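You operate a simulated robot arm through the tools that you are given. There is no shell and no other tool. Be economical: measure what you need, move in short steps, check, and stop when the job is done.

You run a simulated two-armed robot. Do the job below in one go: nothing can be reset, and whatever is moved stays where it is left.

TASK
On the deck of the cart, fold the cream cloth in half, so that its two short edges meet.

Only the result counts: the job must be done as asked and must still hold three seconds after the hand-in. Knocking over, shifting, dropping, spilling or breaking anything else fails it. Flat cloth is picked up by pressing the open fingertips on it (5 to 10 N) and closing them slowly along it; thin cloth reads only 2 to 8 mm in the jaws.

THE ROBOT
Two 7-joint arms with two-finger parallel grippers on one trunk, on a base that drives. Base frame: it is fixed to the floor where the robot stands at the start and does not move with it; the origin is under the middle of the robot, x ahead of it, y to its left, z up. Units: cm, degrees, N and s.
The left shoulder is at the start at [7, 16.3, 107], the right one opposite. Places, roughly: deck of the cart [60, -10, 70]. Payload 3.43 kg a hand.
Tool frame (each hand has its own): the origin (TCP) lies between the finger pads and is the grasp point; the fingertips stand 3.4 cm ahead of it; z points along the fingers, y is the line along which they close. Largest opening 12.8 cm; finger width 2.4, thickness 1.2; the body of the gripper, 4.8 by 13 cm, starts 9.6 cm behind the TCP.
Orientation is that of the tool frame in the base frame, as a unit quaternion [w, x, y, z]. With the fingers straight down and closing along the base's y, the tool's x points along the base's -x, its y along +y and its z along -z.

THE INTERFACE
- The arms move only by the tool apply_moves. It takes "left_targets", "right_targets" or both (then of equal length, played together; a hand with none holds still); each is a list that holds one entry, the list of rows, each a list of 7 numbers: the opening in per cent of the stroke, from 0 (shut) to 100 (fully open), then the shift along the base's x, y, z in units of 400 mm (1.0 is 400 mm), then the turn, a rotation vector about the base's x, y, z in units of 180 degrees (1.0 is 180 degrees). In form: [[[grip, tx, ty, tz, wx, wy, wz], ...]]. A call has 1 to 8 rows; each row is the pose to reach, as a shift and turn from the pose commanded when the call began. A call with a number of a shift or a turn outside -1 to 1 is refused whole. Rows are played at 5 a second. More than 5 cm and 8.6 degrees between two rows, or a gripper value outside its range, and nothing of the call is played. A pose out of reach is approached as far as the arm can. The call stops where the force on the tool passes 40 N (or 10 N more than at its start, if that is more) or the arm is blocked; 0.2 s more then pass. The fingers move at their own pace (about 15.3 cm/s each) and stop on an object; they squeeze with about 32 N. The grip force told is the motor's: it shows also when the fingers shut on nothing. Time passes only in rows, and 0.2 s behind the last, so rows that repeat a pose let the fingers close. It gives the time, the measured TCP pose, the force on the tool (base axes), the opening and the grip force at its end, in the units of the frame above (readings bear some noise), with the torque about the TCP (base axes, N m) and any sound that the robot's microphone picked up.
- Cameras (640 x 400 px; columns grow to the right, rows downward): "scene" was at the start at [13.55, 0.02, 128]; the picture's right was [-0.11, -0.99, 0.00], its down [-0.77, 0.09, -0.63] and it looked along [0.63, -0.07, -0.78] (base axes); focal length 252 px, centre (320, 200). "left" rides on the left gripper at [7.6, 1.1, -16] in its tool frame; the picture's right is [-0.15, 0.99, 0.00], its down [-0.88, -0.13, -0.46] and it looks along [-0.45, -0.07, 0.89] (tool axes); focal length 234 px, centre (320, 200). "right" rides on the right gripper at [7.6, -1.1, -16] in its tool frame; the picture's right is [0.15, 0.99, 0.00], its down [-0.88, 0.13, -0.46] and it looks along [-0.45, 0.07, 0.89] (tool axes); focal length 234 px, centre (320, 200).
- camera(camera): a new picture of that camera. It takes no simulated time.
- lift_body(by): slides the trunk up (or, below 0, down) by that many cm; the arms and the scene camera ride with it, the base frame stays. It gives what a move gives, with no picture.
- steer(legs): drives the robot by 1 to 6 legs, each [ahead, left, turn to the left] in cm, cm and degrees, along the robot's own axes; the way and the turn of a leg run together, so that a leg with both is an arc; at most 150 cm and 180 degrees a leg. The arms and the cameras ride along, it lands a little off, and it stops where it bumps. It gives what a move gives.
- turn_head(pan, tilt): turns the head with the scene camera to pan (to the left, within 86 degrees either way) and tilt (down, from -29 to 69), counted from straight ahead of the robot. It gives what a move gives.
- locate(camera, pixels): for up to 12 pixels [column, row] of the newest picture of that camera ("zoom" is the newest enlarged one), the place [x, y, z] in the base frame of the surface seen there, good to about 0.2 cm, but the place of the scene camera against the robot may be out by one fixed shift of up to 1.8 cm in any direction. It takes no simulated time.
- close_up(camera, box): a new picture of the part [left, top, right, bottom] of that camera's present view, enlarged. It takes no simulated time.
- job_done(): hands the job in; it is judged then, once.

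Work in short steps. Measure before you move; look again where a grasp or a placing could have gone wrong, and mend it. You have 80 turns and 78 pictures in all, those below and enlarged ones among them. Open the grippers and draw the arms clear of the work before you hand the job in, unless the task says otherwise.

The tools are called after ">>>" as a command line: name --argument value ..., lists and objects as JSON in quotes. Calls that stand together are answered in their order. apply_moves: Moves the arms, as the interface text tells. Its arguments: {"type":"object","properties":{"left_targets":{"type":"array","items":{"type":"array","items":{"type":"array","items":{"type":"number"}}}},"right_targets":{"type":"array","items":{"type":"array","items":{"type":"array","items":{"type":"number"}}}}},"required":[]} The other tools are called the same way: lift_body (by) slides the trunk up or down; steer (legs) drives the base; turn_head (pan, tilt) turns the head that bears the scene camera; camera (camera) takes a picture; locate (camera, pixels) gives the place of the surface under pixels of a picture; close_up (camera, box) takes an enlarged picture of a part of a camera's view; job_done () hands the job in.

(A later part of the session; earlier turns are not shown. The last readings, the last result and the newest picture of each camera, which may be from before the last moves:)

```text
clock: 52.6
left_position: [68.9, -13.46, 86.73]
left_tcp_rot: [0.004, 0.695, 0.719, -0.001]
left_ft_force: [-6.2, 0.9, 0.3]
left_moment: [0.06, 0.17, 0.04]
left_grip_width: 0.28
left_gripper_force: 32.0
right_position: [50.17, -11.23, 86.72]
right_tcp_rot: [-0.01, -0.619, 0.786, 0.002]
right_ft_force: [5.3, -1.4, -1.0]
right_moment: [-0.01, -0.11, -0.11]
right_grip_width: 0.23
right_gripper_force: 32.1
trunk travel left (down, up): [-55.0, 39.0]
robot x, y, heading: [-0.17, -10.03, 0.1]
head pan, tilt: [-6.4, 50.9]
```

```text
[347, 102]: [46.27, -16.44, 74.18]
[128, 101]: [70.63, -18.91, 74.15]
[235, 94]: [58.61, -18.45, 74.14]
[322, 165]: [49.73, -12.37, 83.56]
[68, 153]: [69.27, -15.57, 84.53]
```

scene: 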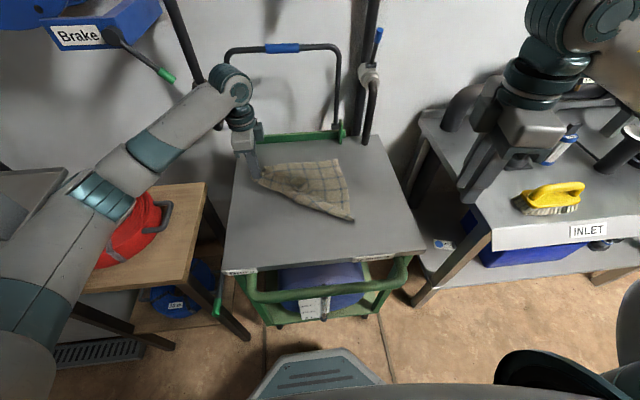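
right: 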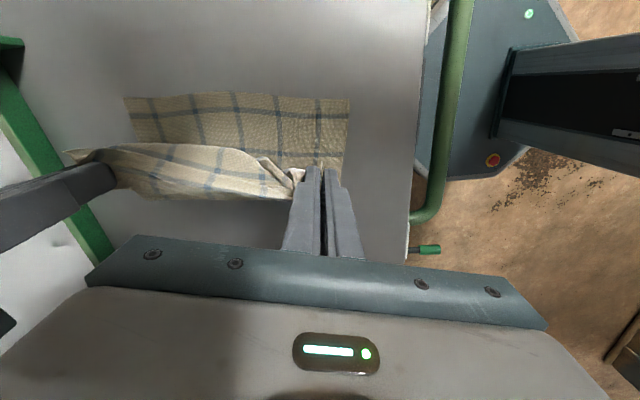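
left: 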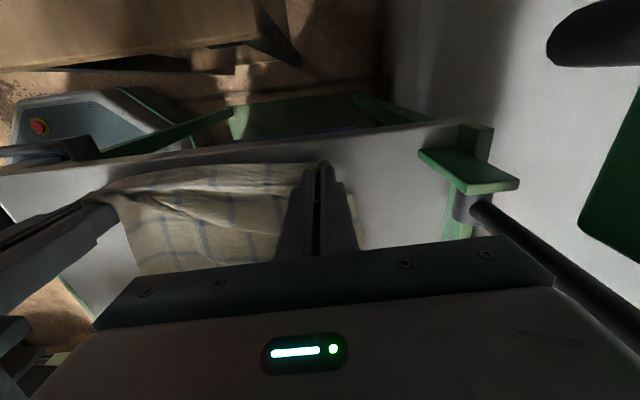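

FR (70.8,−19.2), NR (46.1,−16.5). I lower onto them: left to (68.1,−17.3), right to (49.1,−15.4), z 78.1.

>>> apply_moves --left_targets '[[[0, -0.008, -0.038, -0.05, 0, 0, 0], [0, -0.013, -0.067, -0.1, 0, 0, 0], [0, -0.018, -0.087, -0.15, 0, 0, 0], [0, -0.02, -0.096, -0.19, 0, 0, 0], [0, -0.02, -0.096, -0.207, 0, 0, 0], [0, -0.021, -0.096, -0.215, 0, 0, 0]]]' --right_targets '[[[0, -0.01, -0.042, -0.05, 0, 0, 0], [0, -0.017, -0.074, -0.1, 0, 0, 0], [0, -0.023, -0.095, -0.15, 0, 0, 0], [0, -0.027, -0.105, -0.19, 0, 0, 0], [0, -0.027, -0.105, -0.207, 0, 0, 0], [0, -0.025, -0.105, -0.215, 0, 0, 0]]]'

>>> camera --camera "right"

```text
clock: 54.0
left_position: [68.01, -17.21, 78.19]
left_tcp_rot: [0.005, 0.695, 0.719, -0.001]
left_ft_force: [-7.9, 1.7, 1.1]
left_moment: [0.06, 0.26, 0.04]
left_grip_width: 0.29
left_gripper_force: 32.4
right_position: [48.86, -15.44, 78.3]
right_tcp_rot: [-0.011, -0.618, 0.786, 0.002]
right_ft_force: [7.5, -1.2, 0.2]
right_moment: [0.02, -0.14, -0.1]
right_grip_width: 0.2
right_gripper_force: 32.9
trunk travel left (down, up): [-55.0, 39.0]
robot x, y, heading: [-0.17, -10.02, -0.2]
head pan, tilt: [-6.4, 50.9]
```

```text
14 pictures are left
```

right: 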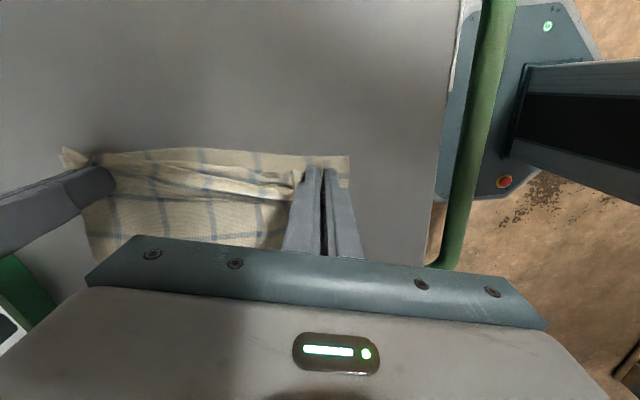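

Placed well. I slacken the tension and open with no downward push, first only the jaws, then a slow 1.2 cm rise.

>>> apply_moves --left_targets '[[[0, -0.003, 0, -0.002, 0, 0, 0], [4, -0.003, 0, -0.002, 0, 0, 0], [8, -0.003, 0, 0.0, 0, 0, 0], [12, -0.003, 0, 0.003, 0, 0, 0], [16, -0.003, 0, 0.008, 0, 0, 0], [20, -0.003, 0, 0.015, 0, 0, 0], [20, -0.003, 0, 0.025, 0, 0, 0], [20, -0.003, 0, 0.035, 0, 0, 0]]]' --right_targets '[[[0, 0.003, 0, -0.002, 0, 0, 0], [4, 0.003, 0, -0.002, 0, 0, 0], [8, 0.003, 0, 0.0, 0, 0, 0], [12, 0.003, 0, 0.003, 0, 0, 0], [16, 0.003, 0, 0.008, 0, 0, 0], [20, 0.003, 0, 0.015, 0, 0, 0], [20, 0.003, 0, 0.025, 0, 0, 0], [20, 0.003, 0, 0.035, 0, 0, 0]]]'

>>> camera --camera "right"

>>> camera --camera "left"

```text
clock: 55.8
left_position: [67.95, -17.05, 79.74]
left_tcp_rot: [0.004, 0.695, 0.719, 0.0]
left_ft_force: [-0.4, 0.2, 0.1]
left_moment: [0.04, -0.03, -0.03]
left_grip_width: 2.57
left_gripper_force: 0.1
right_position: [49.06, -15.49, 79.77]
right_tcp_rot: [-0.011, -0.618, 0.786, 0.002]
right_ft_force: [0.2, 0.6, 0.5]
right_moment: [0.01, -0.02, 0.0]
right_grip_width: 2.55
right_gripper_force: 0.1
trunk travel left (down, up): [-55.0, 39.0]
robot x, y, heading: [-0.07, -9.47, 0.3]
head pan, tilt: [-6.4, 50.9]
```

```text
13 pictures are left
```

right: 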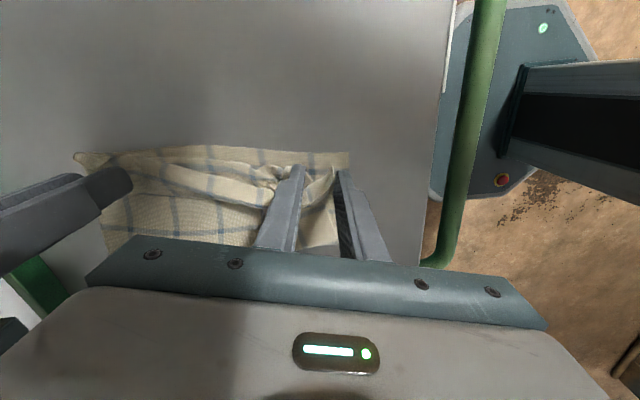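

```text
12 pictures are left
```

left: 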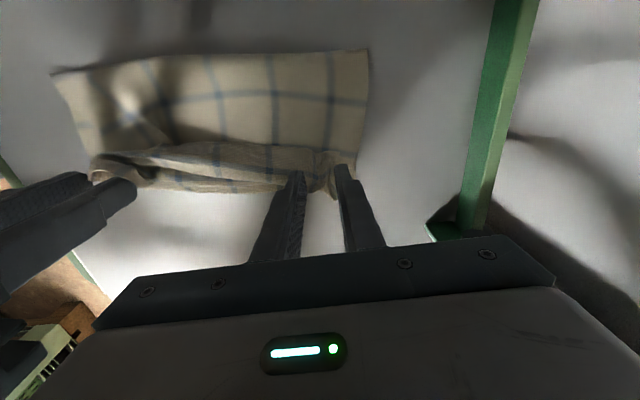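

Hard to tell whether anything clings. I raise 8 mm more and close both jaws: a 0.0 reading means they're free.

>>> apply_moves --left_targets '[[[20, 0, 0, 0.01, 0, 0, 0], [20, 0, 0, 0.02, 0, 0, 0], [10, 0, 0, 0.02, 0, 0, 0], [0, 0, 0, 0.02, 0, 0, 0], [0, 0, 0, 0.02, 0, 0, 0]]]' --right_targets '[[[20, 0, 0, 0.01, 0, 0, 0], [20, 0, 0, 0.02, 0, 0, 0], [10, 0, 0, 0.02, 0, 0, 0], [0, 0, 0, 0.02, 0, 0, 0], [0, 0, 0, 0.02, 0, 0, 0]]]'

```text
clock: 57.0
left_position: [67.93, -17.06, 80.65]
left_tcp_rot: [0.005, 0.695, 0.719, 0.0]
left_ft_force: [-0.2, 0.0, 0.2]
left_moment: [0.02, -0.03, -0.02]
left_grip_width: 0.0
left_gripper_force: 31.7
right_position: [49.09, -15.4, 80.45]
right_tcp_rot: [-0.01, -0.619, 0.786, 0.002]
right_ft_force: [0.3, -0.6, 0.4]
right_moment: [-0.01, -0.03, 0.05]
right_grip_width: 0.11
right_gripper_force: 31.8
trunk travel left (down, up): [-55.0, 39.0]
robot x, y, heading: [-0.23, -10.11, -0.1]
head pan, tilt: [-6.4, 50.9]
```

Left is free (0.0); right still reads 1.1 mm, so it holds a bit. Left goes straight up; right lowers 2 cm to lay the corner down, opening wide, rises and closes again to test.

>>> apply_moves --left_targets '[[[0, 0, 0, 0.04, 0, 0, 0], [0, 0, 0, 0.1, 0, 0, 0], [0, 0, 0, 0.17, 0, 0, 0], [0, 0, 0, 0.24, 0, 0, 0], [0, 0, 0, 0.3, 0, 0, 0], [0, 0, 0, 0.35, 0, 0, 0], [0, 0, 0, 0.35, 0, 0, 0], [0, 0, 0, 0.35, 0, 0, 0]]]' --right_targets '[[[0, 0, 0, -0.03, 0, 0, 0], [0, 0, 0, -0.05, 0, 0, 0], [20, 0, 0, -0.05, 0, 0, 0], [40, 0, 0, -0.05, 0, 0, 0], [40, 0, 0, -0.03, 0, 0, 0], [40, 0, 0, 0.0, 0, 0, 0], [40, 0, 0, 0.02, 0, 0, 0], [40, 0, 0, 0.02, 0, 0, 0]]]'

>>> close_up --camera "left" --box '[80, 40, 400, 240]'

>>> close_up --camera "right" --box '[160, 80, 400, 230]'

```text
clock: 58.8
left_position: [67.88, -17.16, 94.6]
left_tcp_rot: [0.005, 0.695, 0.719, -0.001]
left_ft_force: [0.5, 0.3, 0.4]
left_moment: [-0.01, 0.02, 0.02]
left_grip_width: 0.0
left_gripper_force: 32.2
right_position: [49.11, -15.52, 81.14]
right_tcp_rot: [-0.01, -0.618, 0.786, 0.002]
right_ft_force: [-0.1, 0.6, -0.1]
right_moment: [0.01, 0.04, 0.01]
right_grip_width: 5.13
right_gripper_force: 0.1
trunk travel left (down, up): [-55.0, 39.0]
robot x, y, heading: [0.07, -10.08, -0.2]
head pan, tilt: [-6.4, 50.9]
```

```text
2.00 times, centred on (240, 140) of left
```

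zoom: 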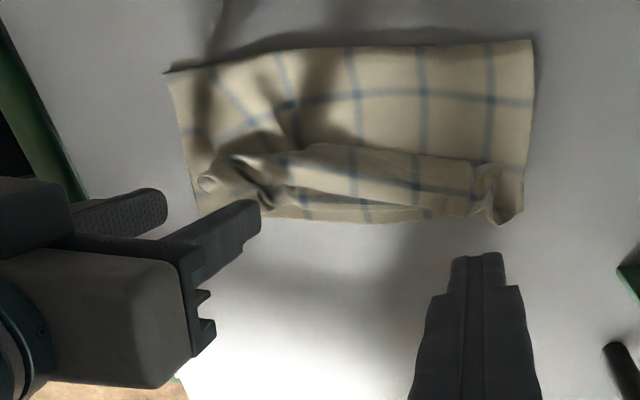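

```text
2.67 times, centred on (280, 155) of right
```

zoom: 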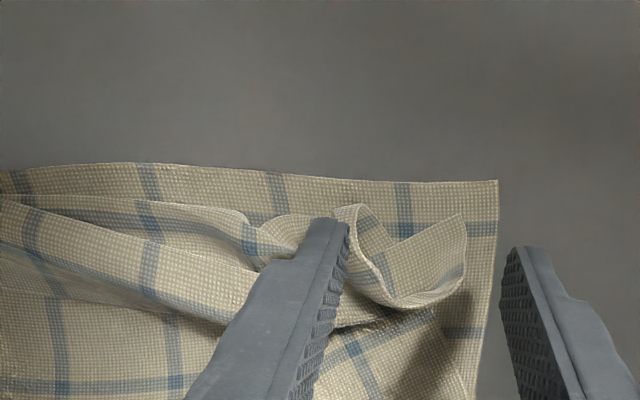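

The corner appears to have dropped, tip at right-zoom (465,215). I raise the right hand 8 cm to test whether it's free.

>>> apply_moves --right_targets '[[[40, 0, 0, 0.03, 0, 0, 0], [40, 0, 0, 0.08, 0, 0, 0], [40, 0, 0, 0.14, 0, 0, 0], [40, 0, 0, 0.2, 0, 0, 0]]]'

>>> close_up --camera "right" --box '[140, 70, 380, 220]'

```text
clock: 59.8
left_position: [67.82, -17.32, 94.65]
left_tcp_rot: [0.005, 0.695, 0.719, -0.001]
left_ft_force: [0.6, 0.1, -0.6]
left_moment: [0.0, 0.01, 0.05]
left_grip_width: 0.0
left_gripper_force: 31.8
right_position: [49.07, -15.44, 89.27]
right_tcp_rot: [-0.01, -0.617, 0.787, 0.002]
right_ft_force: [0.7, 0.6, 0.9]
right_moment: [-0.01, 0.01, 0.0]
right_grip_width: 5.16
right_gripper_force: 0.1
trunk travel left (down, up): [-55.0, 39.0]
robot x, y, heading: [0.21, -9.58, 0.1]
head pan, tilt: [-6.4, 50.9]
```

```text
2.67 times, centred on (260, 145) of right
```

zoom: 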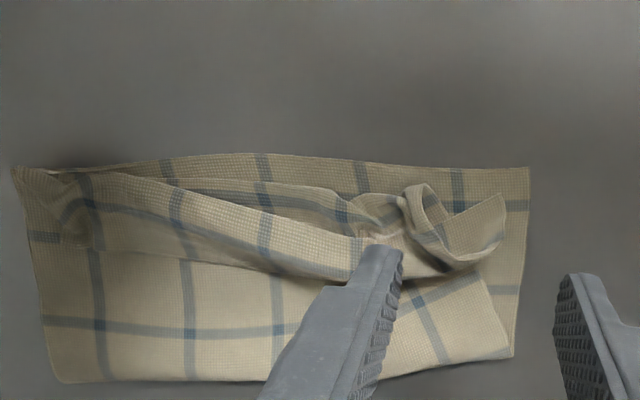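

Free now. The fold is mostly there, but the NL corner at zoom (500,197) is crumpled short of NR (527,170). I locate points to tidy it.

>>> locate --camera "zoom" --pixels '[[500, 198], [526, 171], [480, 230], [460, 225], [425, 205], [400, 240], [18, 168], [300, 190], [200, 240], [505, 350], [50, 375], [350, 250]]'

```text
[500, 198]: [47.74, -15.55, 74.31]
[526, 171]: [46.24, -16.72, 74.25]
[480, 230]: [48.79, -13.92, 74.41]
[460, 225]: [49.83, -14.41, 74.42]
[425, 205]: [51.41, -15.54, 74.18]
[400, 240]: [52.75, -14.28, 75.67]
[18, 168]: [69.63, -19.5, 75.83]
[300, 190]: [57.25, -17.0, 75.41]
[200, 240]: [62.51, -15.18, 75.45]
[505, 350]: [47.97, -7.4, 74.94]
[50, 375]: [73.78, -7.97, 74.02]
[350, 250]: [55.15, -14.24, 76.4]
```

Tip is only ~2 cm off, but the fold line lies at y≈−7.5, so the top layer has a pleat in it (bottom half only ~11 cm). I'll regrasp both top corners, lift to pull the pleat out, and lay it again with a bigger arc. Both hands down to just above the cloth.

>>> apply_moves --left_targets '[[[10, 0, 0, -0.08, 0, 0, 0], [20, 0, 0, -0.17, 0, 0, 0], [26, 0, 0, -0.26, 0, 0, 0], [26, 0, 0, -0.34, 0, 0, 0], [26, 0, 0, -0.39, 0, 0, 0], [26, 0, 0, -0.41, 0, 0, 0], [26, 0, 0, -0.418, 0, 0, 0]]]' --right_targets '[[[35, 0.002, 0.012, 0, 0, 0, 0], [30, 0.002, 0.012, -0.06, 0, 0, 0], [28, 0.002, 0.012, -0.12, 0, 0, 0], [28, 0.002, 0.012, -0.19, 0, 0, 0], [28, 0.002, 0.012, -0.25, 0, 0, 0], [28, 0.002, 0.012, -0.275, 0, 0, 0], [28, 0.002, 0.012, -0.287, 0, 0, 0]]]'

>>> close_up --camera "right" --box '[160, 80, 400, 230]'

```text
clock: 61.4
left_position: [67.92, -17.04, 77.83]
left_tcp_rot: [0.005, 0.695, 0.719, -0.001]
left_ft_force: [-0.3, 1.1, -0.8]
left_moment: [0.02, 0.03, 0.02]
left_grip_width: 3.32
left_gripper_force: 0.2
right_position: [49.1, -15.09, 77.85]
right_tcp_rot: [-0.009, -0.619, 0.785, 0.001]
right_ft_force: [0.8, -0.7, 5.3]
right_moment: [0.01, -0.17, -0.06]
right_grip_width: 3.6
right_gripper_force: 0.2
trunk travel left (down, up): [-55.0, 39.0]
robot x, y, heading: [-0.02, -9.74, 0.2]
head pan, tilt: [-6.4, 50.9]
```

```text
2.67 times, centred on (280, 155) of right
```

zoom: 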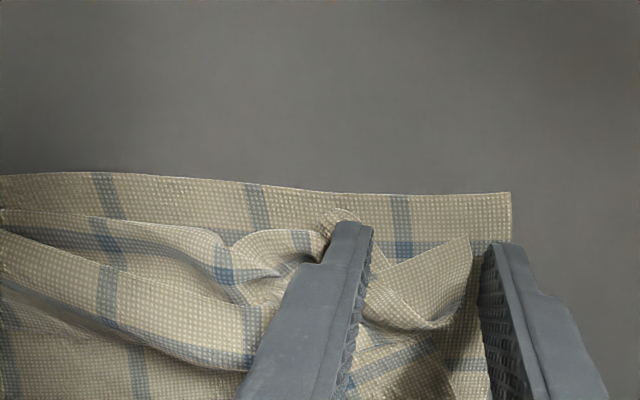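

The NL flap sits between the right fingers (5 N touch). Close both slowly and lift 4 cm.

>>> apply_moves --left_targets '[[[20, 0, 0, 0, 0, 0, 0], [15, 0, 0, 0, 0, 0, 0], [10, 0, 0, 0, 0, 0, 0], [5, 0, 0, 0, 0, 0, 0], [0, 0, 0, 0, 0, 0, 0], [0, 0, 0, 0, 0, 0, 0], [0, 0, 0, 0.04, 0, 0, 0], [0, 0, 0.01, 0.1, 0, 0, 0]]]' --right_targets '[[[22, 0, 0, 0.001, 0, 0, 0], [16, 0, 0, 0.001, 0, 0, 0], [11, 0, 0, 0.001, 0, 0, 0], [5, 0, 0, 0.001, 0, 0, 0], [0, 0, 0, 0.001, 0, 0, 0], [0, 0, 0, 0.001, 0, 0, 0], [0, 0, 0, 0.04, 0, 0, 0], [0, 0, 0.01, 0.1, 0, 0, 0]]]'

>>> camera --camera "right"

```text
clock: 63.2
left_position: [67.91, -16.74, 81.87]
left_tcp_rot: [0.004, 0.696, 0.718, -0.001]
left_ft_force: [0.0, -0.3, 0.1]
left_moment: [-0.02, -0.01, 0.0]
left_grip_width: 0.26
left_gripper_force: 32.0
right_position: [49.14, -14.77, 81.71]
right_tcp_rot: [-0.011, -0.618, 0.786, 0.001]
right_ft_force: [0.2, 1.3, -0.1]
right_moment: [-0.03, 0.02, -0.04]
right_grip_width: 0.17
right_gripper_force: 32.3
trunk travel left (down, up): [-55.0, 39.0]
robot x, y, heading: [0.0, -9.91, 0.0]
head pan, tilt: [-6.4, 50.9]
```

```text
7 pictures are left
```

right: 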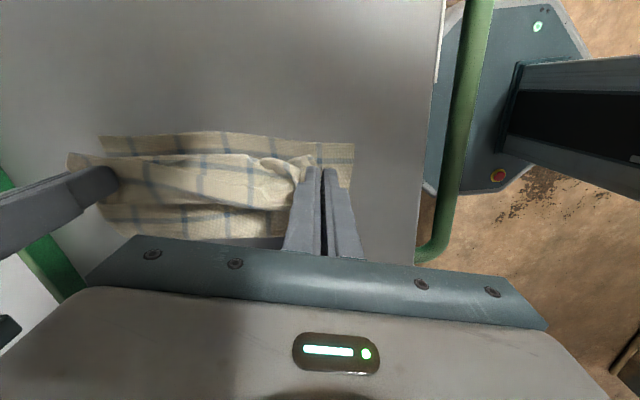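

Both top corners are held, the lower layer stays on the deck. I take the edge back to y≈4 at 14 cm height to pull the pleat out, spreading the right hand 1.2 cm outward.

>>> apply_moves --left_targets '[[[0, 0, 0.04, 0.07, 0, 0, 0], [0, 0, 0.09, 0.14, 0, 0, 0], [0, 0, 0.15, 0.19, 0, 0, 0], [0, 0, 0.22, 0.23, 0, 0, 0], [0, 0, 0.3, 0.25, 0, 0, 0], [0, 0, 0.38, 0.25, 0, 0, 0], [0, 0, 0.45, 0.24, 0, 0, 0], [0, 0, 0.517, 0.23, 0, 0, 0]]]' --right_targets '[[[0, -0.005, 0.036, 0.07, 0, 0, 0], [0, -0.01, 0.082, 0.14, 0, 0, 0], [0, -0.015, 0.136, 0.19, 0, 0, 0], [0, -0.02, 0.2, 0.23, 0, 0, 0], [0, -0.025, 0.273, 0.25, 0, 0, 0], [0, -0.03, 0.345, 0.25, 0, 0, 0], [0, -0.03, 0.409, 0.24, 0, 0, 0], [0, -0.03, 0.47, 0.23, 0, 0, 0]]]'

>>> camera --camera "scene"

```text
clock: 65.0
left_position: [67.85, 4.22, 91.05]
left_tcp_rot: [0.006, 0.695, 0.719, -0.002]
left_ft_force: [-0.6, 0.2, -1.2]
left_moment: [0.02, 0.04, 0.04]
left_grip_width: 0.31
left_gripper_force: 32.2
right_position: [47.92, 4.56, 90.94]
right_tcp_rot: [-0.009, -0.618, 0.786, 0.001]
right_ft_force: [-0.6, 0.0, -0.5]
right_moment: [0.01, -0.03, -0.04]
right_grip_width: 0.19
right_gripper_force: 31.1
trunk travel left (down, up): [-55.0, 39.0]
robot x, y, heading: [0.1, -10.07, -0.1]
head pan, tilt: [-6.4, 50.9]
```

```text
6 pictures are left
```

scene: 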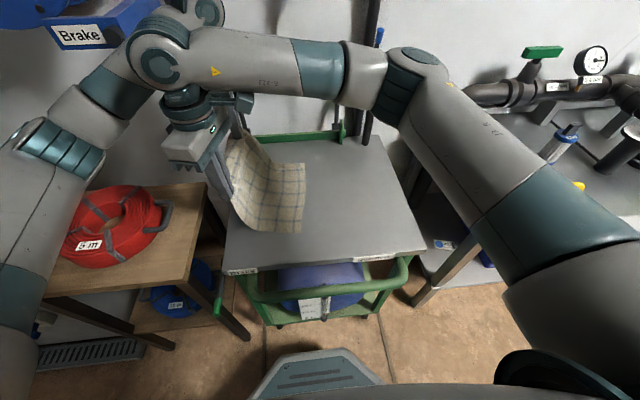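

The cloth is smooth now, lower edge from (304,165) to (301,231). I locate the edge and fold region.

>>> locate --camera "scene" --pixels '[[303, 166], [300, 230], [303, 198], [270, 200], [255, 228], [265, 228], [280, 230]]'

```text
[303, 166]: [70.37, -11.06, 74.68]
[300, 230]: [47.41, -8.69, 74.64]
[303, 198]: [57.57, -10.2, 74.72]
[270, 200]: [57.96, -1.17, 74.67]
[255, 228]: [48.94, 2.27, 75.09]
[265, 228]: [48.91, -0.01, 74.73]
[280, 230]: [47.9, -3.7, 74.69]
```

Lower edge now at FR≈(70.3,−12.1), NR≈(46,−9.4); it slid left, so the fold line should fall near y≈5, still on the deck. I fold with a nearly taut, wide arc, ending at left (67.8,−10.3), right (48.2,−8.6).

>>> apply_moves --left_targets '[[[0, 0, 0.07, -0.05, 0, 0, 0], [0, 0, 0.0325, 0.0125, 0, 0, 0], [0, 0, -0.08, 0.0125, 0, 0, 0], [0, 0, -0.18, -0.03, 0, 0, 0], [0, 0, -0.26, -0.0975, 0, 0, 0], [0, -0.002, -0.3175, -0.1825, 0, 0, 0], [0, -0.002, -0.35, -0.2625, 0, 0, 0], [0, -0.002, -0.3625, -0.3, 0, 0, 0]]]' --right_targets '[[[0, 0, 0.07, -0.05, 0, 0, 0], [0, 0, 0.0325, 0.0125, 0, 0, 0], [0, 0.001, -0.07, 0.0125, 0, 0, 0], [0, 0.002, -0.16, -0.03, 0, 0, 0], [0, 0.003, -0.235, -0.0975, 0, 0, 0], [0, 0.005, -0.289, -0.1825, 0, 0, 0], [0, 0.007, -0.319, -0.2625, 0, 0, 0], [0, 0.007, -0.33, -0.3, 0, 0, 0]]]'

>>> camera --camera "right"

```text
clock: 65.4
left_position: [67.94, 5.37, 89.87]
left_tcp_rot: [0.009, 0.701, 0.713, 0.001]
left_ft_force: [0.3, -10.9, 9.8]
left_moment: [2.5, 0.3, -0.13]
left_grip_width: 0.29
left_gripper_force: 32.0
right_position: [47.83, 6.48, 89.18]
right_tcp_rot: [-0.011, -0.618, 0.786, 0.003]
right_ft_force: [0.0, 0.8, 0.3]
right_moment: [0.01, -0.04, -0.03]
right_grip_width: 0.18
right_gripper_force: 32.4
trunk travel left (down, up): [-55.0, 39.0]
robot x, y, heading: [-0.09, -9.78, -0.5]
head pan, tilt: [-6.4, 50.9]
stopped in row 2 (left hand): the force on the tool passed its limit (the readings are from after the stop); the commanded pose is now the measured one
```

```text
5 pictures are left
```

right: 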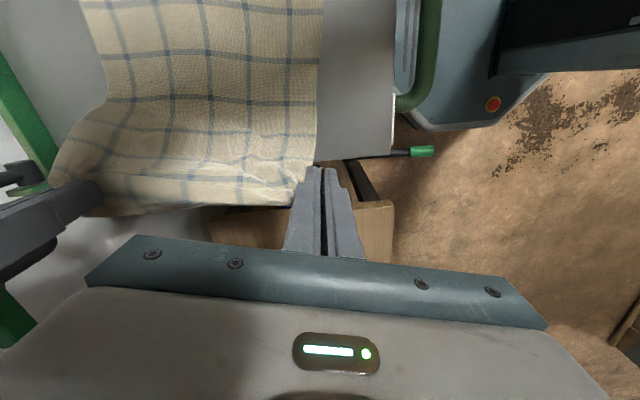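

The left hand brushed something on its left side (likely the hanging valve lever) and the call stopped; nothing appears displaced and both corners are still held. I carry on with the arc away from it, toward −y.

>>> apply_moves --left_targets '[[[0, 0, -0.035, 0.035, 0, 0, 0], [0, 0, -0.12, 0.04, 0, 0, 0], [0, 0, -0.21, -0.0025, 0, 0, 0], [0, 0, -0.29, -0.07, 0, 0, 0], [0, -0.002, -0.3475, -0.155, 0, 0, 0], [0, -0.003, -0.38, -0.235, 0, 0, 0], [0, -0.004, -0.3925, -0.28, 0, 0, 0]]]' --right_targets '[[[0, 0, -0.055, 0.053, 0, 0, 0], [0, 0.001, -0.1425, 0.058, 0, 0, 0], [0, 0.003, -0.2225, 0.0155, 0, 0, 0], [0, 0.005, -0.29, -0.052, 0, 0, 0], [0, 0.007, -0.34, -0.137, 0, 0, 0], [0, 0.009, -0.3675, -0.217, 0, 0, 0], [0, 0.009, -0.3775, -0.262, 0, 0, 0]]]'

>>> camera --camera "right"

```text
clock: 67.0
left_position: [67.9, -9.97, 78.47]
left_tcp_rot: [0.008, 0.7, 0.714, 0.001]
left_ft_force: [-1.0, -0.6, 0.1]
left_moment: [0.04, 0.02, -0.01]
left_grip_width: 0.3
left_gripper_force: 31.8
right_position: [48.11, -8.3, 78.71]
right_tcp_rot: [-0.012, -0.618, 0.786, 0.002]
right_ft_force: [-0.3, -0.3, 0.3]
right_moment: [-0.01, -0.04, -0.04]
right_grip_width: 0.16
right_gripper_force: 32.0
trunk travel left (down, up): [-55.0, 39.0]
robot x, y, heading: [-0.31, -9.56, 0.0]
head pan, tilt: [-6.4, 50.9]
```

```text
4 pictures are left
```

right: 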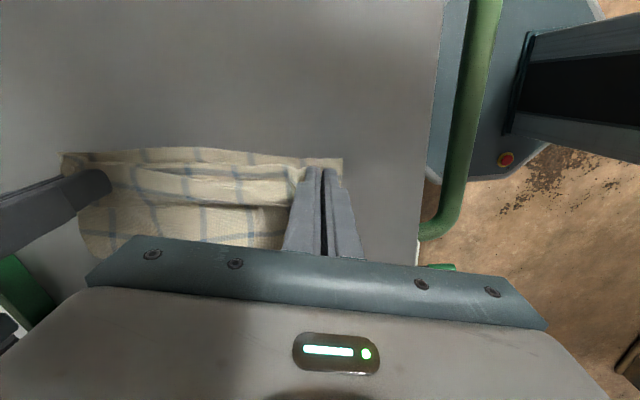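

The edges are close. I locate the lower edge corners and the upper edge to adjust before releasing.

>>> locate --camera "right" --pixels '[[341, 160], [64, 158], [200, 150], [200, 160], [200, 172], [200, 205], [250, 158], [250, 170], [120, 155], [120, 166], [270, 235], [150, 235]]'

```text
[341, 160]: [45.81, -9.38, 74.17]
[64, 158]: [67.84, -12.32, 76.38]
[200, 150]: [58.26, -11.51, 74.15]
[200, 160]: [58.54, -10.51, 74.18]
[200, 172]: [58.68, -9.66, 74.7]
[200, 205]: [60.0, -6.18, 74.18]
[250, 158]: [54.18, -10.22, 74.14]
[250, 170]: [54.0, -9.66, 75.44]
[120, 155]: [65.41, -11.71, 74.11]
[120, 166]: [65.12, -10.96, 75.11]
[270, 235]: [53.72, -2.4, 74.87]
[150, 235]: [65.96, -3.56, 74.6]
```

Upper edge is ~1.5 cm inside at the middle because it's slack. I spread the hands slightly, shift −y by ~0.5 cm, lower, and release (right opens wider, as that freed it before), then rise slowly.

>>> apply_moves --left_targets '[[[0, 0.01, -0.008, -0.003, 0, 0, 0], [0, 0.012, -0.012, -0.009, 0, 0, 0], [0, 0.012, -0.012, -0.009, 0, 0, 0], [6, 0.012, -0.012, -0.009, 0, 0, 0], [14, 0.012, -0.012, -0.009, 0, 0, 0], [22, 0.012, -0.012, -0.003, 0, 0, 0], [22, 0.012, -0.012, 0.01, 0, 0, 0], [22, 0.012, -0.012, 0.03, 0, 0, 0]]]' --right_targets '[[[0, -0.012, -0.01, -0.005, 0, 0, 0], [0, -0.016, -0.016, -0.014, 0, 0, 0], [0, -0.016, -0.016, -0.014, 0, 0, 0], [15, -0.016, -0.016, -0.012, 0, 0, 0], [30, -0.016, -0.016, -0.01, 0, 0, 0], [40, -0.016, -0.016, -0.006, 0, 0, 0], [40, -0.016, -0.016, 0.01, 0, 0, 0], [40, -0.016, -0.016, 0.03, 0, 0, 0]]]'

>>> apply_moves --left_targets '[[[22, 0, 0, 0.02, 0, 0, 0], [10, 0, 0, 0.03, 0, 0, 0], [0, 0, 0, 0.03, 0, 0, 0], [0, 0, 0, 0.03, 0, 0, 0]]]' --right_targets '[[[40, 0, 0, 0.02, 0, 0, 0], [20, 0, 0, 0.03, 0, 0, 0], [0, 0, 0, 0.03, 0, 0, 0], [0, 0, 0, 0.03, 0, 0, 0]]]'

```text
clock: 68.8
left_position: [68.33, -10.38, 79.73]
left_tcp_rot: [0.009, 0.701, 0.714, 0.0]
left_ft_force: [0.2, 0.3, -0.7]
left_moment: [0.03, -0.01, 0.02]
left_grip_width: 2.83
left_gripper_force: 0.0
right_position: [47.51, -9.15, 79.93]
right_tcp_rot: [-0.011, -0.618, 0.786, 0.002]
right_ft_force: [0.5, 0.7, -0.5]
right_moment: [0.0, 0.0, 0.06]
right_grip_width: 5.12
right_gripper_force: 0.0
trunk travel left (down, up): [-55.0, 39.0]
robot x, y, heading: [0.01, -9.78, -0.1]
head pan, tilt: [-6.4, 50.9]
```

```text
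clock: 69.8
left_position: [68.33, -10.31, 80.91]
left_tcp_rot: [0.008, 0.7, 0.714, 0.001]
left_ft_force: [-0.5, 0.5, -0.2]
left_moment: [0.04, 0.01, -0.03]
left_grip_width: 0.02
left_gripper_force: 31.6
right_position: [47.5, -9.08, 81.1]
right_tcp_rot: [-0.012, -0.618, 0.786, 0.002]
right_ft_force: [0.1, 0.5, -0.1]
right_moment: [0.04, 0.01, -0.03]
right_grip_width: 0.0
right_gripper_force: 32.4
trunk travel left (down, up): [-55.0, 39.0]
robot x, y, heading: [-0.15, -10.08, -0.1]
head pan, tilt: [-6.4, 50.9]
```

Both jaws read ~0: free. I raise both about 13 cm and look.

>>> apply_moves --left_targets '[[[0, 0, 0, 0.04, 0, 0, 0], [0, 0, 0, 0.1, 0, 0, 0], [0, 0, 0, 0.17, 0, 0, 0], [0, 0, 0, 0.24, 0, 0, 0], [0, 0, 0, 0.32, 0, 0, 0]]]' --right_targets '[[[0, 0, 0, 0.04, 0, 0, 0], [0, 0, 0, 0.1, 0, 0, 0], [0, 0, 0, 0.17, 0, 0, 0], [0, 0, 0, 0.24, 0, 0, 0], [0, 0, 0, 0.32, 0, 0, 0]]]'

>>> close_up --camera "right" --box '[130, 80, 370, 230]'

```text
clock: 71.0
left_position: [68.25, -10.25, 93.74]
left_tcp_rot: [0.009, 0.7, 0.714, 0.001]
left_ft_force: [-0.2, 0.1, 0.2]
left_moment: [0.03, 0.01, -0.02]
left_grip_width: 0.0
left_gripper_force: 32.2
right_position: [47.58, -9.26, 94.13]
right_tcp_rot: [-0.012, -0.618, 0.786, 0.002]
right_ft_force: [-0.4, -0.2, 0.7]
right_moment: [0.01, 0.0, -0.03]
right_grip_width: 0.01
right_gripper_force: 31.7
trunk travel left (down, up): [-55.0, 39.0]
robot x, y, heading: [-0.07, -10.02, -0.2]
head pan, tilt: [-6.4, 50.9]
```

```text
2.67 times, centred on (250, 155) of right
```

zoom: 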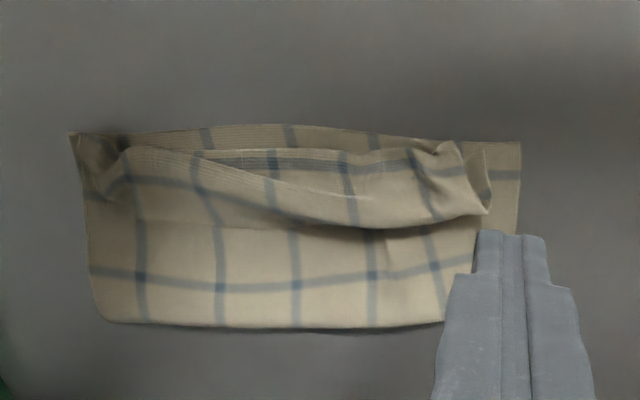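

Nearly there: FL corner meets FR, but the NL side stands about 2–3 cm short. I locate the points.

>>> locate --camera "zoom" --pixels '[[485, 152], [488, 208], [518, 144], [74, 135], [460, 145], [290, 150], [290, 128], [105, 318], [440, 318], [350, 220], [350, 200], [480, 180]]'

```text
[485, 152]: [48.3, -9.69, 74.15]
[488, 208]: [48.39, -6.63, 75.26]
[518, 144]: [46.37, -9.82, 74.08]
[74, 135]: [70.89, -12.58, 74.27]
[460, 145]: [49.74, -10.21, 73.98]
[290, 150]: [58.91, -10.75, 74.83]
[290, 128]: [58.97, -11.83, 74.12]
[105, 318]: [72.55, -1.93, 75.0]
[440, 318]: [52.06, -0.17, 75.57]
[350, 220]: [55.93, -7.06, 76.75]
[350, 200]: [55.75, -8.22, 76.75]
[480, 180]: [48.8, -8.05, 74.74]
```

FL is right, but the fold line lies at y≈−1 (bottom only ~10 cm, a pleat remains in the top) and NL is 2 cm short. I'll redo it properly: regrasp both top corners, hang the cloth up, and lay the bottom half out to full length before folding. Hands down first.

>>> apply_moves --left_targets '[[[10, 0.003, -0.003, -0.08, 0, 0, 0], [20, 0.003, -0.003, -0.17, 0, 0, 0], [26, 0.003, -0.003, -0.26, 0, 0, 0], [26, 0.003, -0.003, -0.33, 0, 0, 0], [26, 0.003, -0.003, -0.375, 0, 0, 0], [26, 0.003, -0.003, -0.392, 0, 0, 0], [26, 0.003, -0.003, -0.397, 0, 0, 0]]]' --right_targets '[[[10, 0.03, 0.005, -0.08, 0, 0, 0], [18, 0.057, 0.007, -0.17, 0, 0, 0], [25, 0.057, 0.007, -0.26, 0, 0, 0], [25, 0.057, 0.007, -0.34, 0, 0, 0], [25, 0.057, 0.007, -0.385, 0, 0, 0], [25, 0.057, 0.007, -0.402, 0, 0, 0], [25, 0.057, 0.007, -0.407, 0, 0, 0]]]'

```text
clock: 72.6
left_position: [68.35, -10.59, 77.88]
left_tcp_rot: [0.008, 0.701, 0.714, 0.001]
left_ft_force: [-0.4, 0.0, 1.5]
left_moment: [-0.01, 0.0, 0.02]
left_grip_width: 3.32
left_gripper_force: 0.0
right_position: [49.86, -8.87, 77.77]
right_tcp_rot: [-0.011, -0.618, 0.786, 0.001]
right_ft_force: [0.6, 0.3, 4.6]
right_moment: [0.05, -0.13, -0.01]
right_grip_width: 3.23
right_gripper_force: 0.3
trunk travel left (down, up): [-55.0, 39.0]
robot x, y, heading: [0.01, -9.64, -0.1]
head pan, tilt: [-6.4, 50.9]
```

Light touch on both (1.5 N and 4.6 N). Close slowly and lift 4 cm.

>>> apply_moves --left_targets '[[[20, 0, 0, 0, 0, 0, 0], [15, 0, 0, 0, 0, 0, 0], [10, 0, 0, 0, 0, 0, 0], [5, 0, 0, 0, 0, 0, 0], [0, 0, 0, 0, 0, 0, 0], [0, 0, 0, 0, 0, 0, 0], [0, 0, 0.01, 0.04, 0, 0, 0], [0, 0, 0.03, 0.1, 0, 0, 0]]]' --right_targets '[[[20, 0, 0, 0.001, 0, 0, 0], [15, 0, 0, 0.001, 0, 0, 0], [10, 0, 0, 0.001, 0, 0, 0], [5, 0, 0, 0.001, 0, 0, 0], [0, 0, 0, 0.001, 0, 0, 0], [0, 0, 0, 0.001, 0, 0, 0], [0, 0, 0.01, 0.04, 0, 0, 0], [0, 0, 0.03, 0.1, 0, 0, 0]]]'

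>>> camera --camera "right"

```text
clock: 74.4
left_position: [68.2, -9.31, 81.77]
left_tcp_rot: [0.008, 0.7, 0.714, 0.0]
left_ft_force: [-10.1, 1.8, -0.7]
left_moment: [0.05, 0.32, -0.04]
left_grip_width: 0.3
left_gripper_force: 31.8
right_position: [49.72, -7.61, 81.89]
right_tcp_rot: [-0.011, -0.618, 0.786, 0.002]
right_ft_force: [10.1, -1.2, -0.3]
right_moment: [-0.06, -0.37, -0.08]
right_grip_width: 0.19
right_gripper_force: 32.6
trunk travel left (down, up): [-55.0, 39.0]
robot x, y, heading: [0.28, -9.66, -0.1]
head pan, tilt: [-6.4, 50.9]
```

```text
2 pictures are left
```

right: 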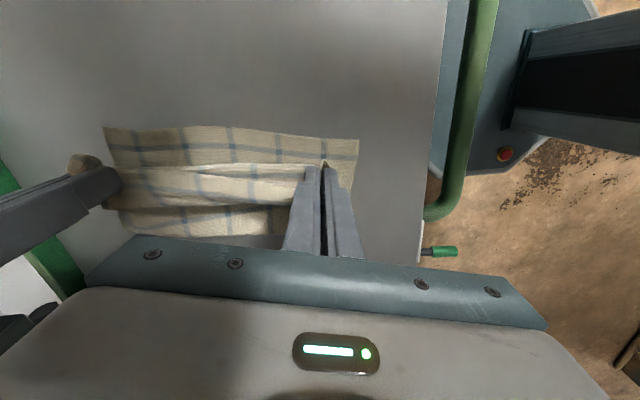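

Both held; the lower edge stays flat. I slacken 0.6 cm and raise both hands straight up to hang the cloth; first 22 cm.

>>> apply_moves --left_targets '[[[0, -0.006, 0.01, 0.05, 0, 0, 0], [0, -0.008, 0.02, 0.13, 0, 0, 0], [0, -0.008, 0.02, 0.22, 0, 0, 0], [0, -0.008, 0.01, 0.31, 0, 0, 0], [0, -0.008, 0, 0.4, 0, 0, 0], [0, -0.008, -0.02, 0.48, 0, 0, 0], [0, -0.008, -0.04, 0.55, 0, 0, 0]]]' --right_targets '[[[0, 0.006, 0.01, 0.05, 0, 0, 0], [0, 0.008, 0.02, 0.13, 0, 0, 0], [0, 0.008, 0.02, 0.22, 0, 0, 0], [0, 0.008, 0.01, 0.31, 0, 0, 0], [0, 0.008, 0, 0.4, 0, 0, 0], [0, 0.008, -0.02, 0.48, 0, 0, 0], [0, 0.008, -0.04, 0.55, 0, 0, 0]]]'

>>> locate --camera "right" --pixels '[[355, 142], [108, 131], [230, 128]]'

```text
clock: 76.0
left_position: [67.91, -11.05, 103.92]
left_tcp_rot: [0.009, 0.7, 0.714, 0.001]
left_ft_force: [-2.7, 0.2, -0.3]
left_moment: [0.03, 0.08, -0.04]
left_grip_width: 0.32
left_gripper_force: 31.9
right_position: [49.94, -9.42, 103.76]
right_tcp_rot: [-0.011, -0.617, 0.787, 0.002]
right_ft_force: [2.7, -0.3, -0.4]
right_moment: [0.01, -0.09, 0.01]
right_grip_width: 0.2
right_gripper_force: 32.2
trunk travel left (down, up): [-55.0, 39.0]
robot x, y, heading: [0.28, -9.98, -0.1]
head pan, tilt: [-6.4, 50.9]
```

```text
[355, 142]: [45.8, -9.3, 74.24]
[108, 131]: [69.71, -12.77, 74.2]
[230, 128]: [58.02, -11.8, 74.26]
```

All in reach at h≈26. I lift 5.5 cm more so the cloth hangs free, then move 9 cm toward −y and let it settle.

>>> apply_moves --left_targets '[[[0, 0, 0, 0.07, 0, 0, 0], [0, 0, 0, 0.1375, 0, 0, 0], [0, 0, -0.06, 0.1375, 0, 0, 0], [0, 0, -0.12, 0.1375, 0, 0, 0], [0, 0, -0.18, 0.1375, 0, 0, 0], [0, 0, -0.225, 0.1375, 0, 0, 0], [0, 0, -0.225, 0.1375, 0, 0, 0], [0, 0, -0.225, 0.1375, 0, 0, 0]]]' --right_targets '[[[0, 0, 0, 0.07, 0, 0, 0], [0, 0, 0, 0.1375, 0, 0, 0], [0, 0, -0.06, 0.1375, 0, 0, 0], [0, 0, -0.12, 0.1375, 0, 0, 0], [0, 0, -0.18, 0.1375, 0, 0, 0], [0, 0, -0.225, 0.1375, 0, 0, 0], [0, 0, -0.225, 0.1375, 0, 0, 0], [0, 0, -0.225, 0.1375, 0, 0, 0]]]'

```text
clock: 77.8
left_position: [68.03, -20.02, 109.3]
left_tcp_rot: [0.008, 0.701, 0.713, 0.001]
left_ft_force: [-3.3, 1.4, 0.1]
left_moment: [0.04, 0.17, 0.02]
left_grip_width: 0.31
left_gripper_force: 32.0
right_position: [49.99, -18.18, 109.17]
right_tcp_rot: [-0.012, -0.617, 0.787, 0.002]
right_ft_force: [4.2, -0.7, -0.2]
right_moment: [-0.02, -0.14, -0.03]
right_grip_width: 0.18
right_gripper_force: 32.3
trunk travel left (down, up): [-55.0, 39.0]
robot x, y, heading: [-0.38, -10.17, 0.1]
head pan, tilt: [-6.4, 50.9]
```

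The cloth hangs free. I lower while moving +y, so the bottom half is laid out flat over about 16 cm, then take a scene picture.

>>> apply_moves --left_targets '[[[0, 0, 0.0125, -0.055, 0, 0, 0], [0, 0, 0.05, -0.105, 0, 0, 0], [0, 0, 0.1125, -0.1675, 0, 0, 0], [0, 0, 0.1875, -0.2425, 0, 0, 0], [0, 0, 0.2625, -0.3175, 0, 0, 0], [0, 0, 0.3375, -0.3925, 0, 0, 0], [0, 0, 0.4, -0.455, 0, 0, 0], [0, 0, 0.425, -0.4675, 0, 0, 0]]]' --right_targets '[[[0, 0, 0.0125, -0.055, 0, 0, 0], [0, 0, 0.05, -0.105, 0, 0, 0], [0, 0, 0.1125, -0.1675, 0, 0, 0], [0, 0, 0.1875, -0.2425, 0, 0, 0], [0, 0, 0.2625, -0.3175, 0, 0, 0], [0, 0, 0.3375, -0.3925, 0, 0, 0], [0, 0, 0.4, -0.455, 0, 0, 0], [0, 0, 0.425, -0.4675, 0, 0, 0]]]'

>>> camera --camera "scene"

```text
clock: 79.6
left_position: [68.07, -2.87, 90.65]
left_tcp_rot: [0.01, 0.7, 0.714, 0.0]
left_ft_force: [-2.4, 0.6, -0.7]
left_moment: [0.03, 0.09, 0.0]
left_grip_width: 0.31
left_gripper_force: 31.9
right_position: [50.22, -1.27, 90.53]
right_tcp_rot: [-0.012, -0.618, 0.786, 0.002]
right_ft_force: [2.4, -0.3, 0.1]
right_moment: [0.0, -0.08, -0.01]
right_grip_width: 0.22
right_gripper_force: 31.9
trunk travel left (down, up): [-55.0, 39.0]
robot x, y, heading: [-0.04, -9.95, -0.3]
head pan, tilt: [-6.4, 50.9]
```

```text
1 pictures are left
```

scene: 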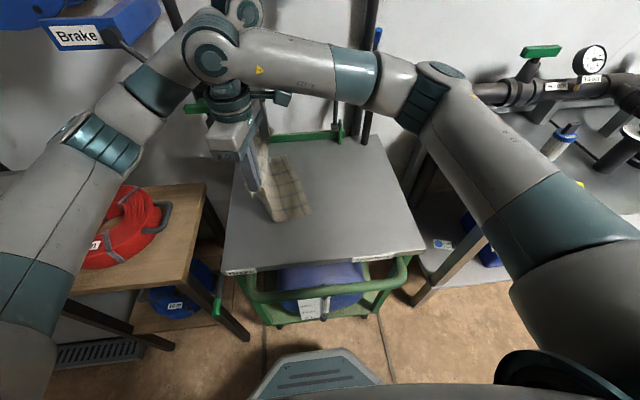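

Bottom laid, edge from (290,157) to (310,213). I locate it.

>>> locate --camera "scene" --pixels '[[288, 159], [308, 212], [300, 187], [285, 190], [272, 195], [280, 219], [274, 221], [295, 215], [268, 180]]'

```text
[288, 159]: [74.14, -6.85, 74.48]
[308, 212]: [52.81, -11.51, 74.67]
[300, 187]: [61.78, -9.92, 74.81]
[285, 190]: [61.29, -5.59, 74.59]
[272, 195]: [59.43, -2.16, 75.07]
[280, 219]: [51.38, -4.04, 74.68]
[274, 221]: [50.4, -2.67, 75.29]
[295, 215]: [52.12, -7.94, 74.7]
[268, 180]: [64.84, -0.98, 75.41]
```

The lower edge was dragged to y≈−7…−12 (too little bottom laid, and fold would run off the deck). I hang the cloth again and will lay it more slowly: straight up first, then over to y≈−20.

>>> apply_moves --left_targets '[[[0, 0, 0, 0.06, 0, 0, 0], [0, 0, -0.02, 0.13, 0, 0, 0], [0, 0, -0.05, 0.2, 0, 0, 0], [0, 0, -0.08, 0.27, 0, 0, 0], [0, 0, -0.12, 0.34, 0, 0, 0], [0, 0, -0.16, 0.4, 0, 0, 0], [0, 0, -0.2, 0.45, 0, 0, 0], [0, 0, -0.24, 0.45, 0, 0, 0]]]' --right_targets '[[[0, 0, 0, 0.06, 0, 0, 0], [0, 0, -0.02, 0.13, 0, 0, 0], [0, 0, -0.05, 0.2, 0, 0, 0], [0, 0, -0.08, 0.27, 0, 0, 0], [0, 0, -0.12, 0.34, 0, 0, 0], [0, 0, -0.16, 0.4, 0, 0, 0], [0, 0, -0.2, 0.45, 0, 0, 0], [0, 0, -0.24, 0.45, 0, 0, 0]]]'

>>> apply_moves --left_targets '[[[0, 0, -0.06, 0, 0, 0, 0], [0, 0, -0.12, 0, 0, 0, 0], [0, 0, -0.17, 0, 0, 0, 0], [0, 0, -0.2, 0, 0, 0, 0], [0, 0, -0.22, 0, 0, 0, 0], [0, 0, -0.22, 0, 0, 0, 0], [0, 0, -0.22, 0, 0, 0, 0], [0, 0, -0.22, 0, 0, 0, 0]]]' --right_targets '[[[0, 0, -0.06, 0, 0, 0, 0], [0, 0, -0.12, 0, 0, 0, 0], [0, 0, -0.17, 0, 0, 0, 0], [0, 0, -0.2, 0, 0, 0, 0], [0, 0, -0.22, 0, 0, 0, 0], [0, 0, -0.22, 0, 0, 0, 0], [0, 0, -0.22, 0, 0, 0, 0], [0, 0, -0.22, 0, 0, 0, 0]]]'

```text
clock: 81.4
left_position: [68.19, -12.78, 108.66]
left_tcp_rot: [0.007, 0.7, 0.714, 0.001]
left_ft_force: [-2.7, 0.2, 1.5]
left_moment: [0.08, 0.13, -0.02]
left_grip_width: 0.31
left_gripper_force: 31.9
right_position: [50.25, -11.01, 108.41]
right_tcp_rot: [-0.012, -0.618, 0.786, 0.001]
right_ft_force: [3.8, -1.3, -0.1]
right_moment: [0.02, -0.1, -0.04]
right_grip_width: 0.21
right_gripper_force: 32.5
trunk travel left (down, up): [-55.0, 39.0]
robot x, y, heading: [-0.07, -9.14, -0.3]
head pan, tilt: [-6.4, 50.9]
```

```text
clock: 83.2
left_position: [68.08, -21.3, 108.64]
left_tcp_rot: [0.009, 0.7, 0.714, 0.0]
left_ft_force: [-3.9, 0.1, 0.6]
left_moment: [0.04, 0.14, 0.01]
left_grip_width: 0.3
left_gripper_force: 32.5
right_position: [50.16, -19.56, 108.56]
right_tcp_rot: [-0.011, -0.617, 0.786, 0.001]
right_ft_force: [4.2, -0.6, -0.1]
right_moment: [-0.01, -0.16, -0.06]
right_grip_width: 0.21
right_gripper_force: 32.3
trunk travel left (down, up): [-55.0, 39.0]
robot x, y, heading: [-0.13, -9.72, -0.1]
head pan, tilt: [-6.4, 50.9]
```

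Hanging at y≈−21. I lower slowly with less sideways motion than descent so nothing gets dragged.

>>> apply_moves --left_targets '[[[0, 0, 0, -0.0525, 0, 0, 0], [0, 0, 0.015, -0.1025, 0, 0, 0], [0, 0, 0.04, -0.145, 0, 0, 0], [0, 0, 0.07, -0.1875, 0, 0, 0], [0, 0, 0.1025, -0.2275, 0, 0, 0], [0, 0, 0.135, -0.2675, 0, 0, 0], [0, 0, 0.17, -0.3075, 0, 0, 0], [0, 0, 0.205, -0.3475, 0, 0, 0]]]' --right_targets '[[[0, 0, 0, -0.0525, 0, 0, 0], [0, 0, 0.015, -0.1025, 0, 0, 0], [0, 0, 0.04, -0.145, 0, 0, 0], [0, 0, 0.07, -0.1875, 0, 0, 0], [0, 0, 0.1025, -0.2275, 0, 0, 0], [0, 0, 0.135, -0.2675, 0, 0, 0], [0, 0, 0.17, -0.3075, 0, 0, 0], [0, 0, 0.205, -0.3475, 0, 0, 0]]]'

>>> apply_moves --left_targets '[[[0, 0, 0.03, -0.03, 0, 0, 0], [0, 0, 0.06, -0.055, 0, 0, 0], [0, 0, 0.09, -0.075, 0, 0, 0], [0, 0, 0.115, -0.09, 0, 0, 0], [0, 0, 0.13, -0.1, 0, 0, 0], [0, 0, 0.13, -0.1, 0, 0, 0]]]' --right_targets '[[[0, 0, 0.03, -0.03, 0, 0, 0], [0, 0, 0.06, -0.055, 0, 0, 0], [0, 0, 0.09, -0.075, 0, 0, 0], [0, 0, 0.115, -0.09, 0, 0, 0], [0, 0, 0.13, -0.1, 0, 0, 0], [0, 0, 0.13, -0.1, 0, 0, 0]]]'

>>> camera --camera "scene"

```text
clock: 85.0
left_position: [68.04, -12.9, 94.72]
left_tcp_rot: [0.008, 0.7, 0.714, -0.001]
left_ft_force: [-2.3, 1.2, -0.7]
left_moment: [-0.02, 0.1, 0.02]
left_grip_width: 0.3
left_gripper_force: 32.0
right_position: [50.1, -11.18, 94.7]
right_tcp_rot: [-0.012, -0.618, 0.786, 0.002]
right_ft_force: [3.6, -1.3, 0.0]
right_moment: [-0.06, -0.12, -0.04]
right_grip_width: 0.22
right_gripper_force: 31.8
trunk travel left (down, up): [-55.0, 39.0]
robot x, y, heading: [-0.05, -9.69, -0.2]
head pan, tilt: [-6.4, 50.9]
```

```text
clock: 86.4
left_position: [68.0, -7.83, 90.67]
left_tcp_rot: [0.009, 0.7, 0.714, -0.001]
left_ft_force: [-2.5, -0.2, -0.6]
left_moment: [0.03, 0.1, -0.01]
left_grip_width: 0.32
left_gripper_force: 31.5
right_position: [50.33, -6.16, 90.44]
right_tcp_rot: [-0.012, -0.618, 0.786, 0.002]
right_ft_force: [2.7, 0.0, -0.1]
right_moment: [-0.03, -0.11, -0.06]
right_grip_width: 0.22
right_gripper_force: 32.5
trunk travel left (down, up): [-55.0, 39.0]
robot x, y, heading: [0.38, -9.78, -0.2]
head pan, tilt: [-6.4, 50.9]
```

```text
0 pictures are left
```

scene: 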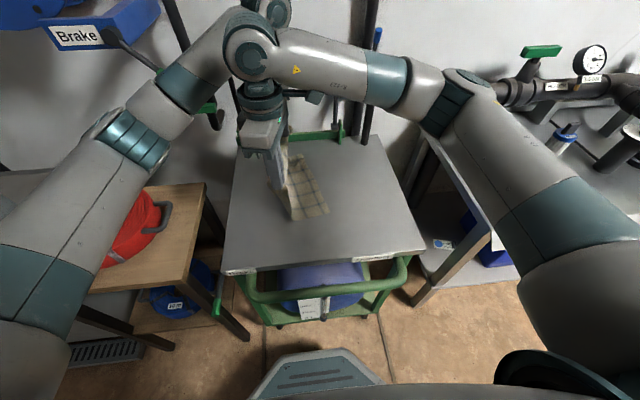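

That was the last picture: lower edge runs from about (304,156) to (328,212). I measure it densely for placement.

>>> locate --camera "scene" --pixels '[[303, 157], [327, 212], [322, 200], [316, 186], [310, 170], [300, 190], [292, 190], [300, 218], [294, 219], [290, 219], [285, 180], [330, 214]]'

```text
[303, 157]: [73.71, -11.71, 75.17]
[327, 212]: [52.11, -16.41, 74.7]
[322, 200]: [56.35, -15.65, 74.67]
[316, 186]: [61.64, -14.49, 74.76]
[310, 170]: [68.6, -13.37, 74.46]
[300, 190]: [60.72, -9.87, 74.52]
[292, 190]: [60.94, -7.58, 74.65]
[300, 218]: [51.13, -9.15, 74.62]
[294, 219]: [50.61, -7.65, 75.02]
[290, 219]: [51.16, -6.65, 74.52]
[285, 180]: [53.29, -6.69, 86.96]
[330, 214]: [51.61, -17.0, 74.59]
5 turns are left
```

Five turns remain, so I finish now: draw a bit further out to use the slack, then the taut arc toward the measured edge (FR≈(73.6,−12.1), NR≈(50.8,−17.4)).

>>> apply_moves --left_targets '[[[0, 0.015, 0.07, 0, 0, 0, 0], [0, 0.03, 0.14, -0.01, 0, 0, 0], [0, 0.045, 0.2, -0.015, 0, 0, 0], [0, 0.048, 0.1375, -0.01, 0, 0, 0], [0, 0.051, 0.0625, -0.047, 0, 0, 0], [0, 0.054, 0.0, -0.109, 0, 0, 0], [0, 0.057, -0.045, -0.184, 0, 0, 0], [0, 0.06, -0.07, -0.249, 0, 0, 0]]]' --right_targets '[[[0, 0.02, 0.03, 0, 0, 0, 0], [0, 0.04, 0.055, -0.01, 0, 0, 0], [0, 0.055, 0.075, -0.015, 0, 0, 0], [0, 0.06, 0.0075, -0.01, 0, 0, 0], [0, 0.064, -0.0735, -0.047, 0, 0, 0], [0, 0.068, -0.141, -0.109, 0, 0, 0], [0, 0.071, -0.19, -0.184, 0, 0, 0], [0, 0.074, -0.217, -0.249, 0, 0, 0]]]'

```text
clock: 88.2
left_position: [70.57, -10.81, 80.65]
left_tcp_rot: [0.01, 0.7, 0.715, 0.0]
left_ft_force: [-1.8, 0.3, -0.2]
left_moment: [-0.03, 0.05, 0.03]
left_grip_width: 0.3
left_gripper_force: 31.7
right_position: [53.37, -14.84, 80.56]
right_tcp_rot: [-0.011, -0.618, 0.786, 0.001]
right_ft_force: [1.6, 0.9, -0.6]
right_moment: [0.02, -0.04, -0.01]
right_grip_width: 0.21
right_gripper_force: 31.4
trunk travel left (down, up): [-55.0, 39.0]
robot x, y, heading: [-0.52, -10.24, -0.1]
head pan, tilt: [-6.4, 50.9]
4 turns are left
```

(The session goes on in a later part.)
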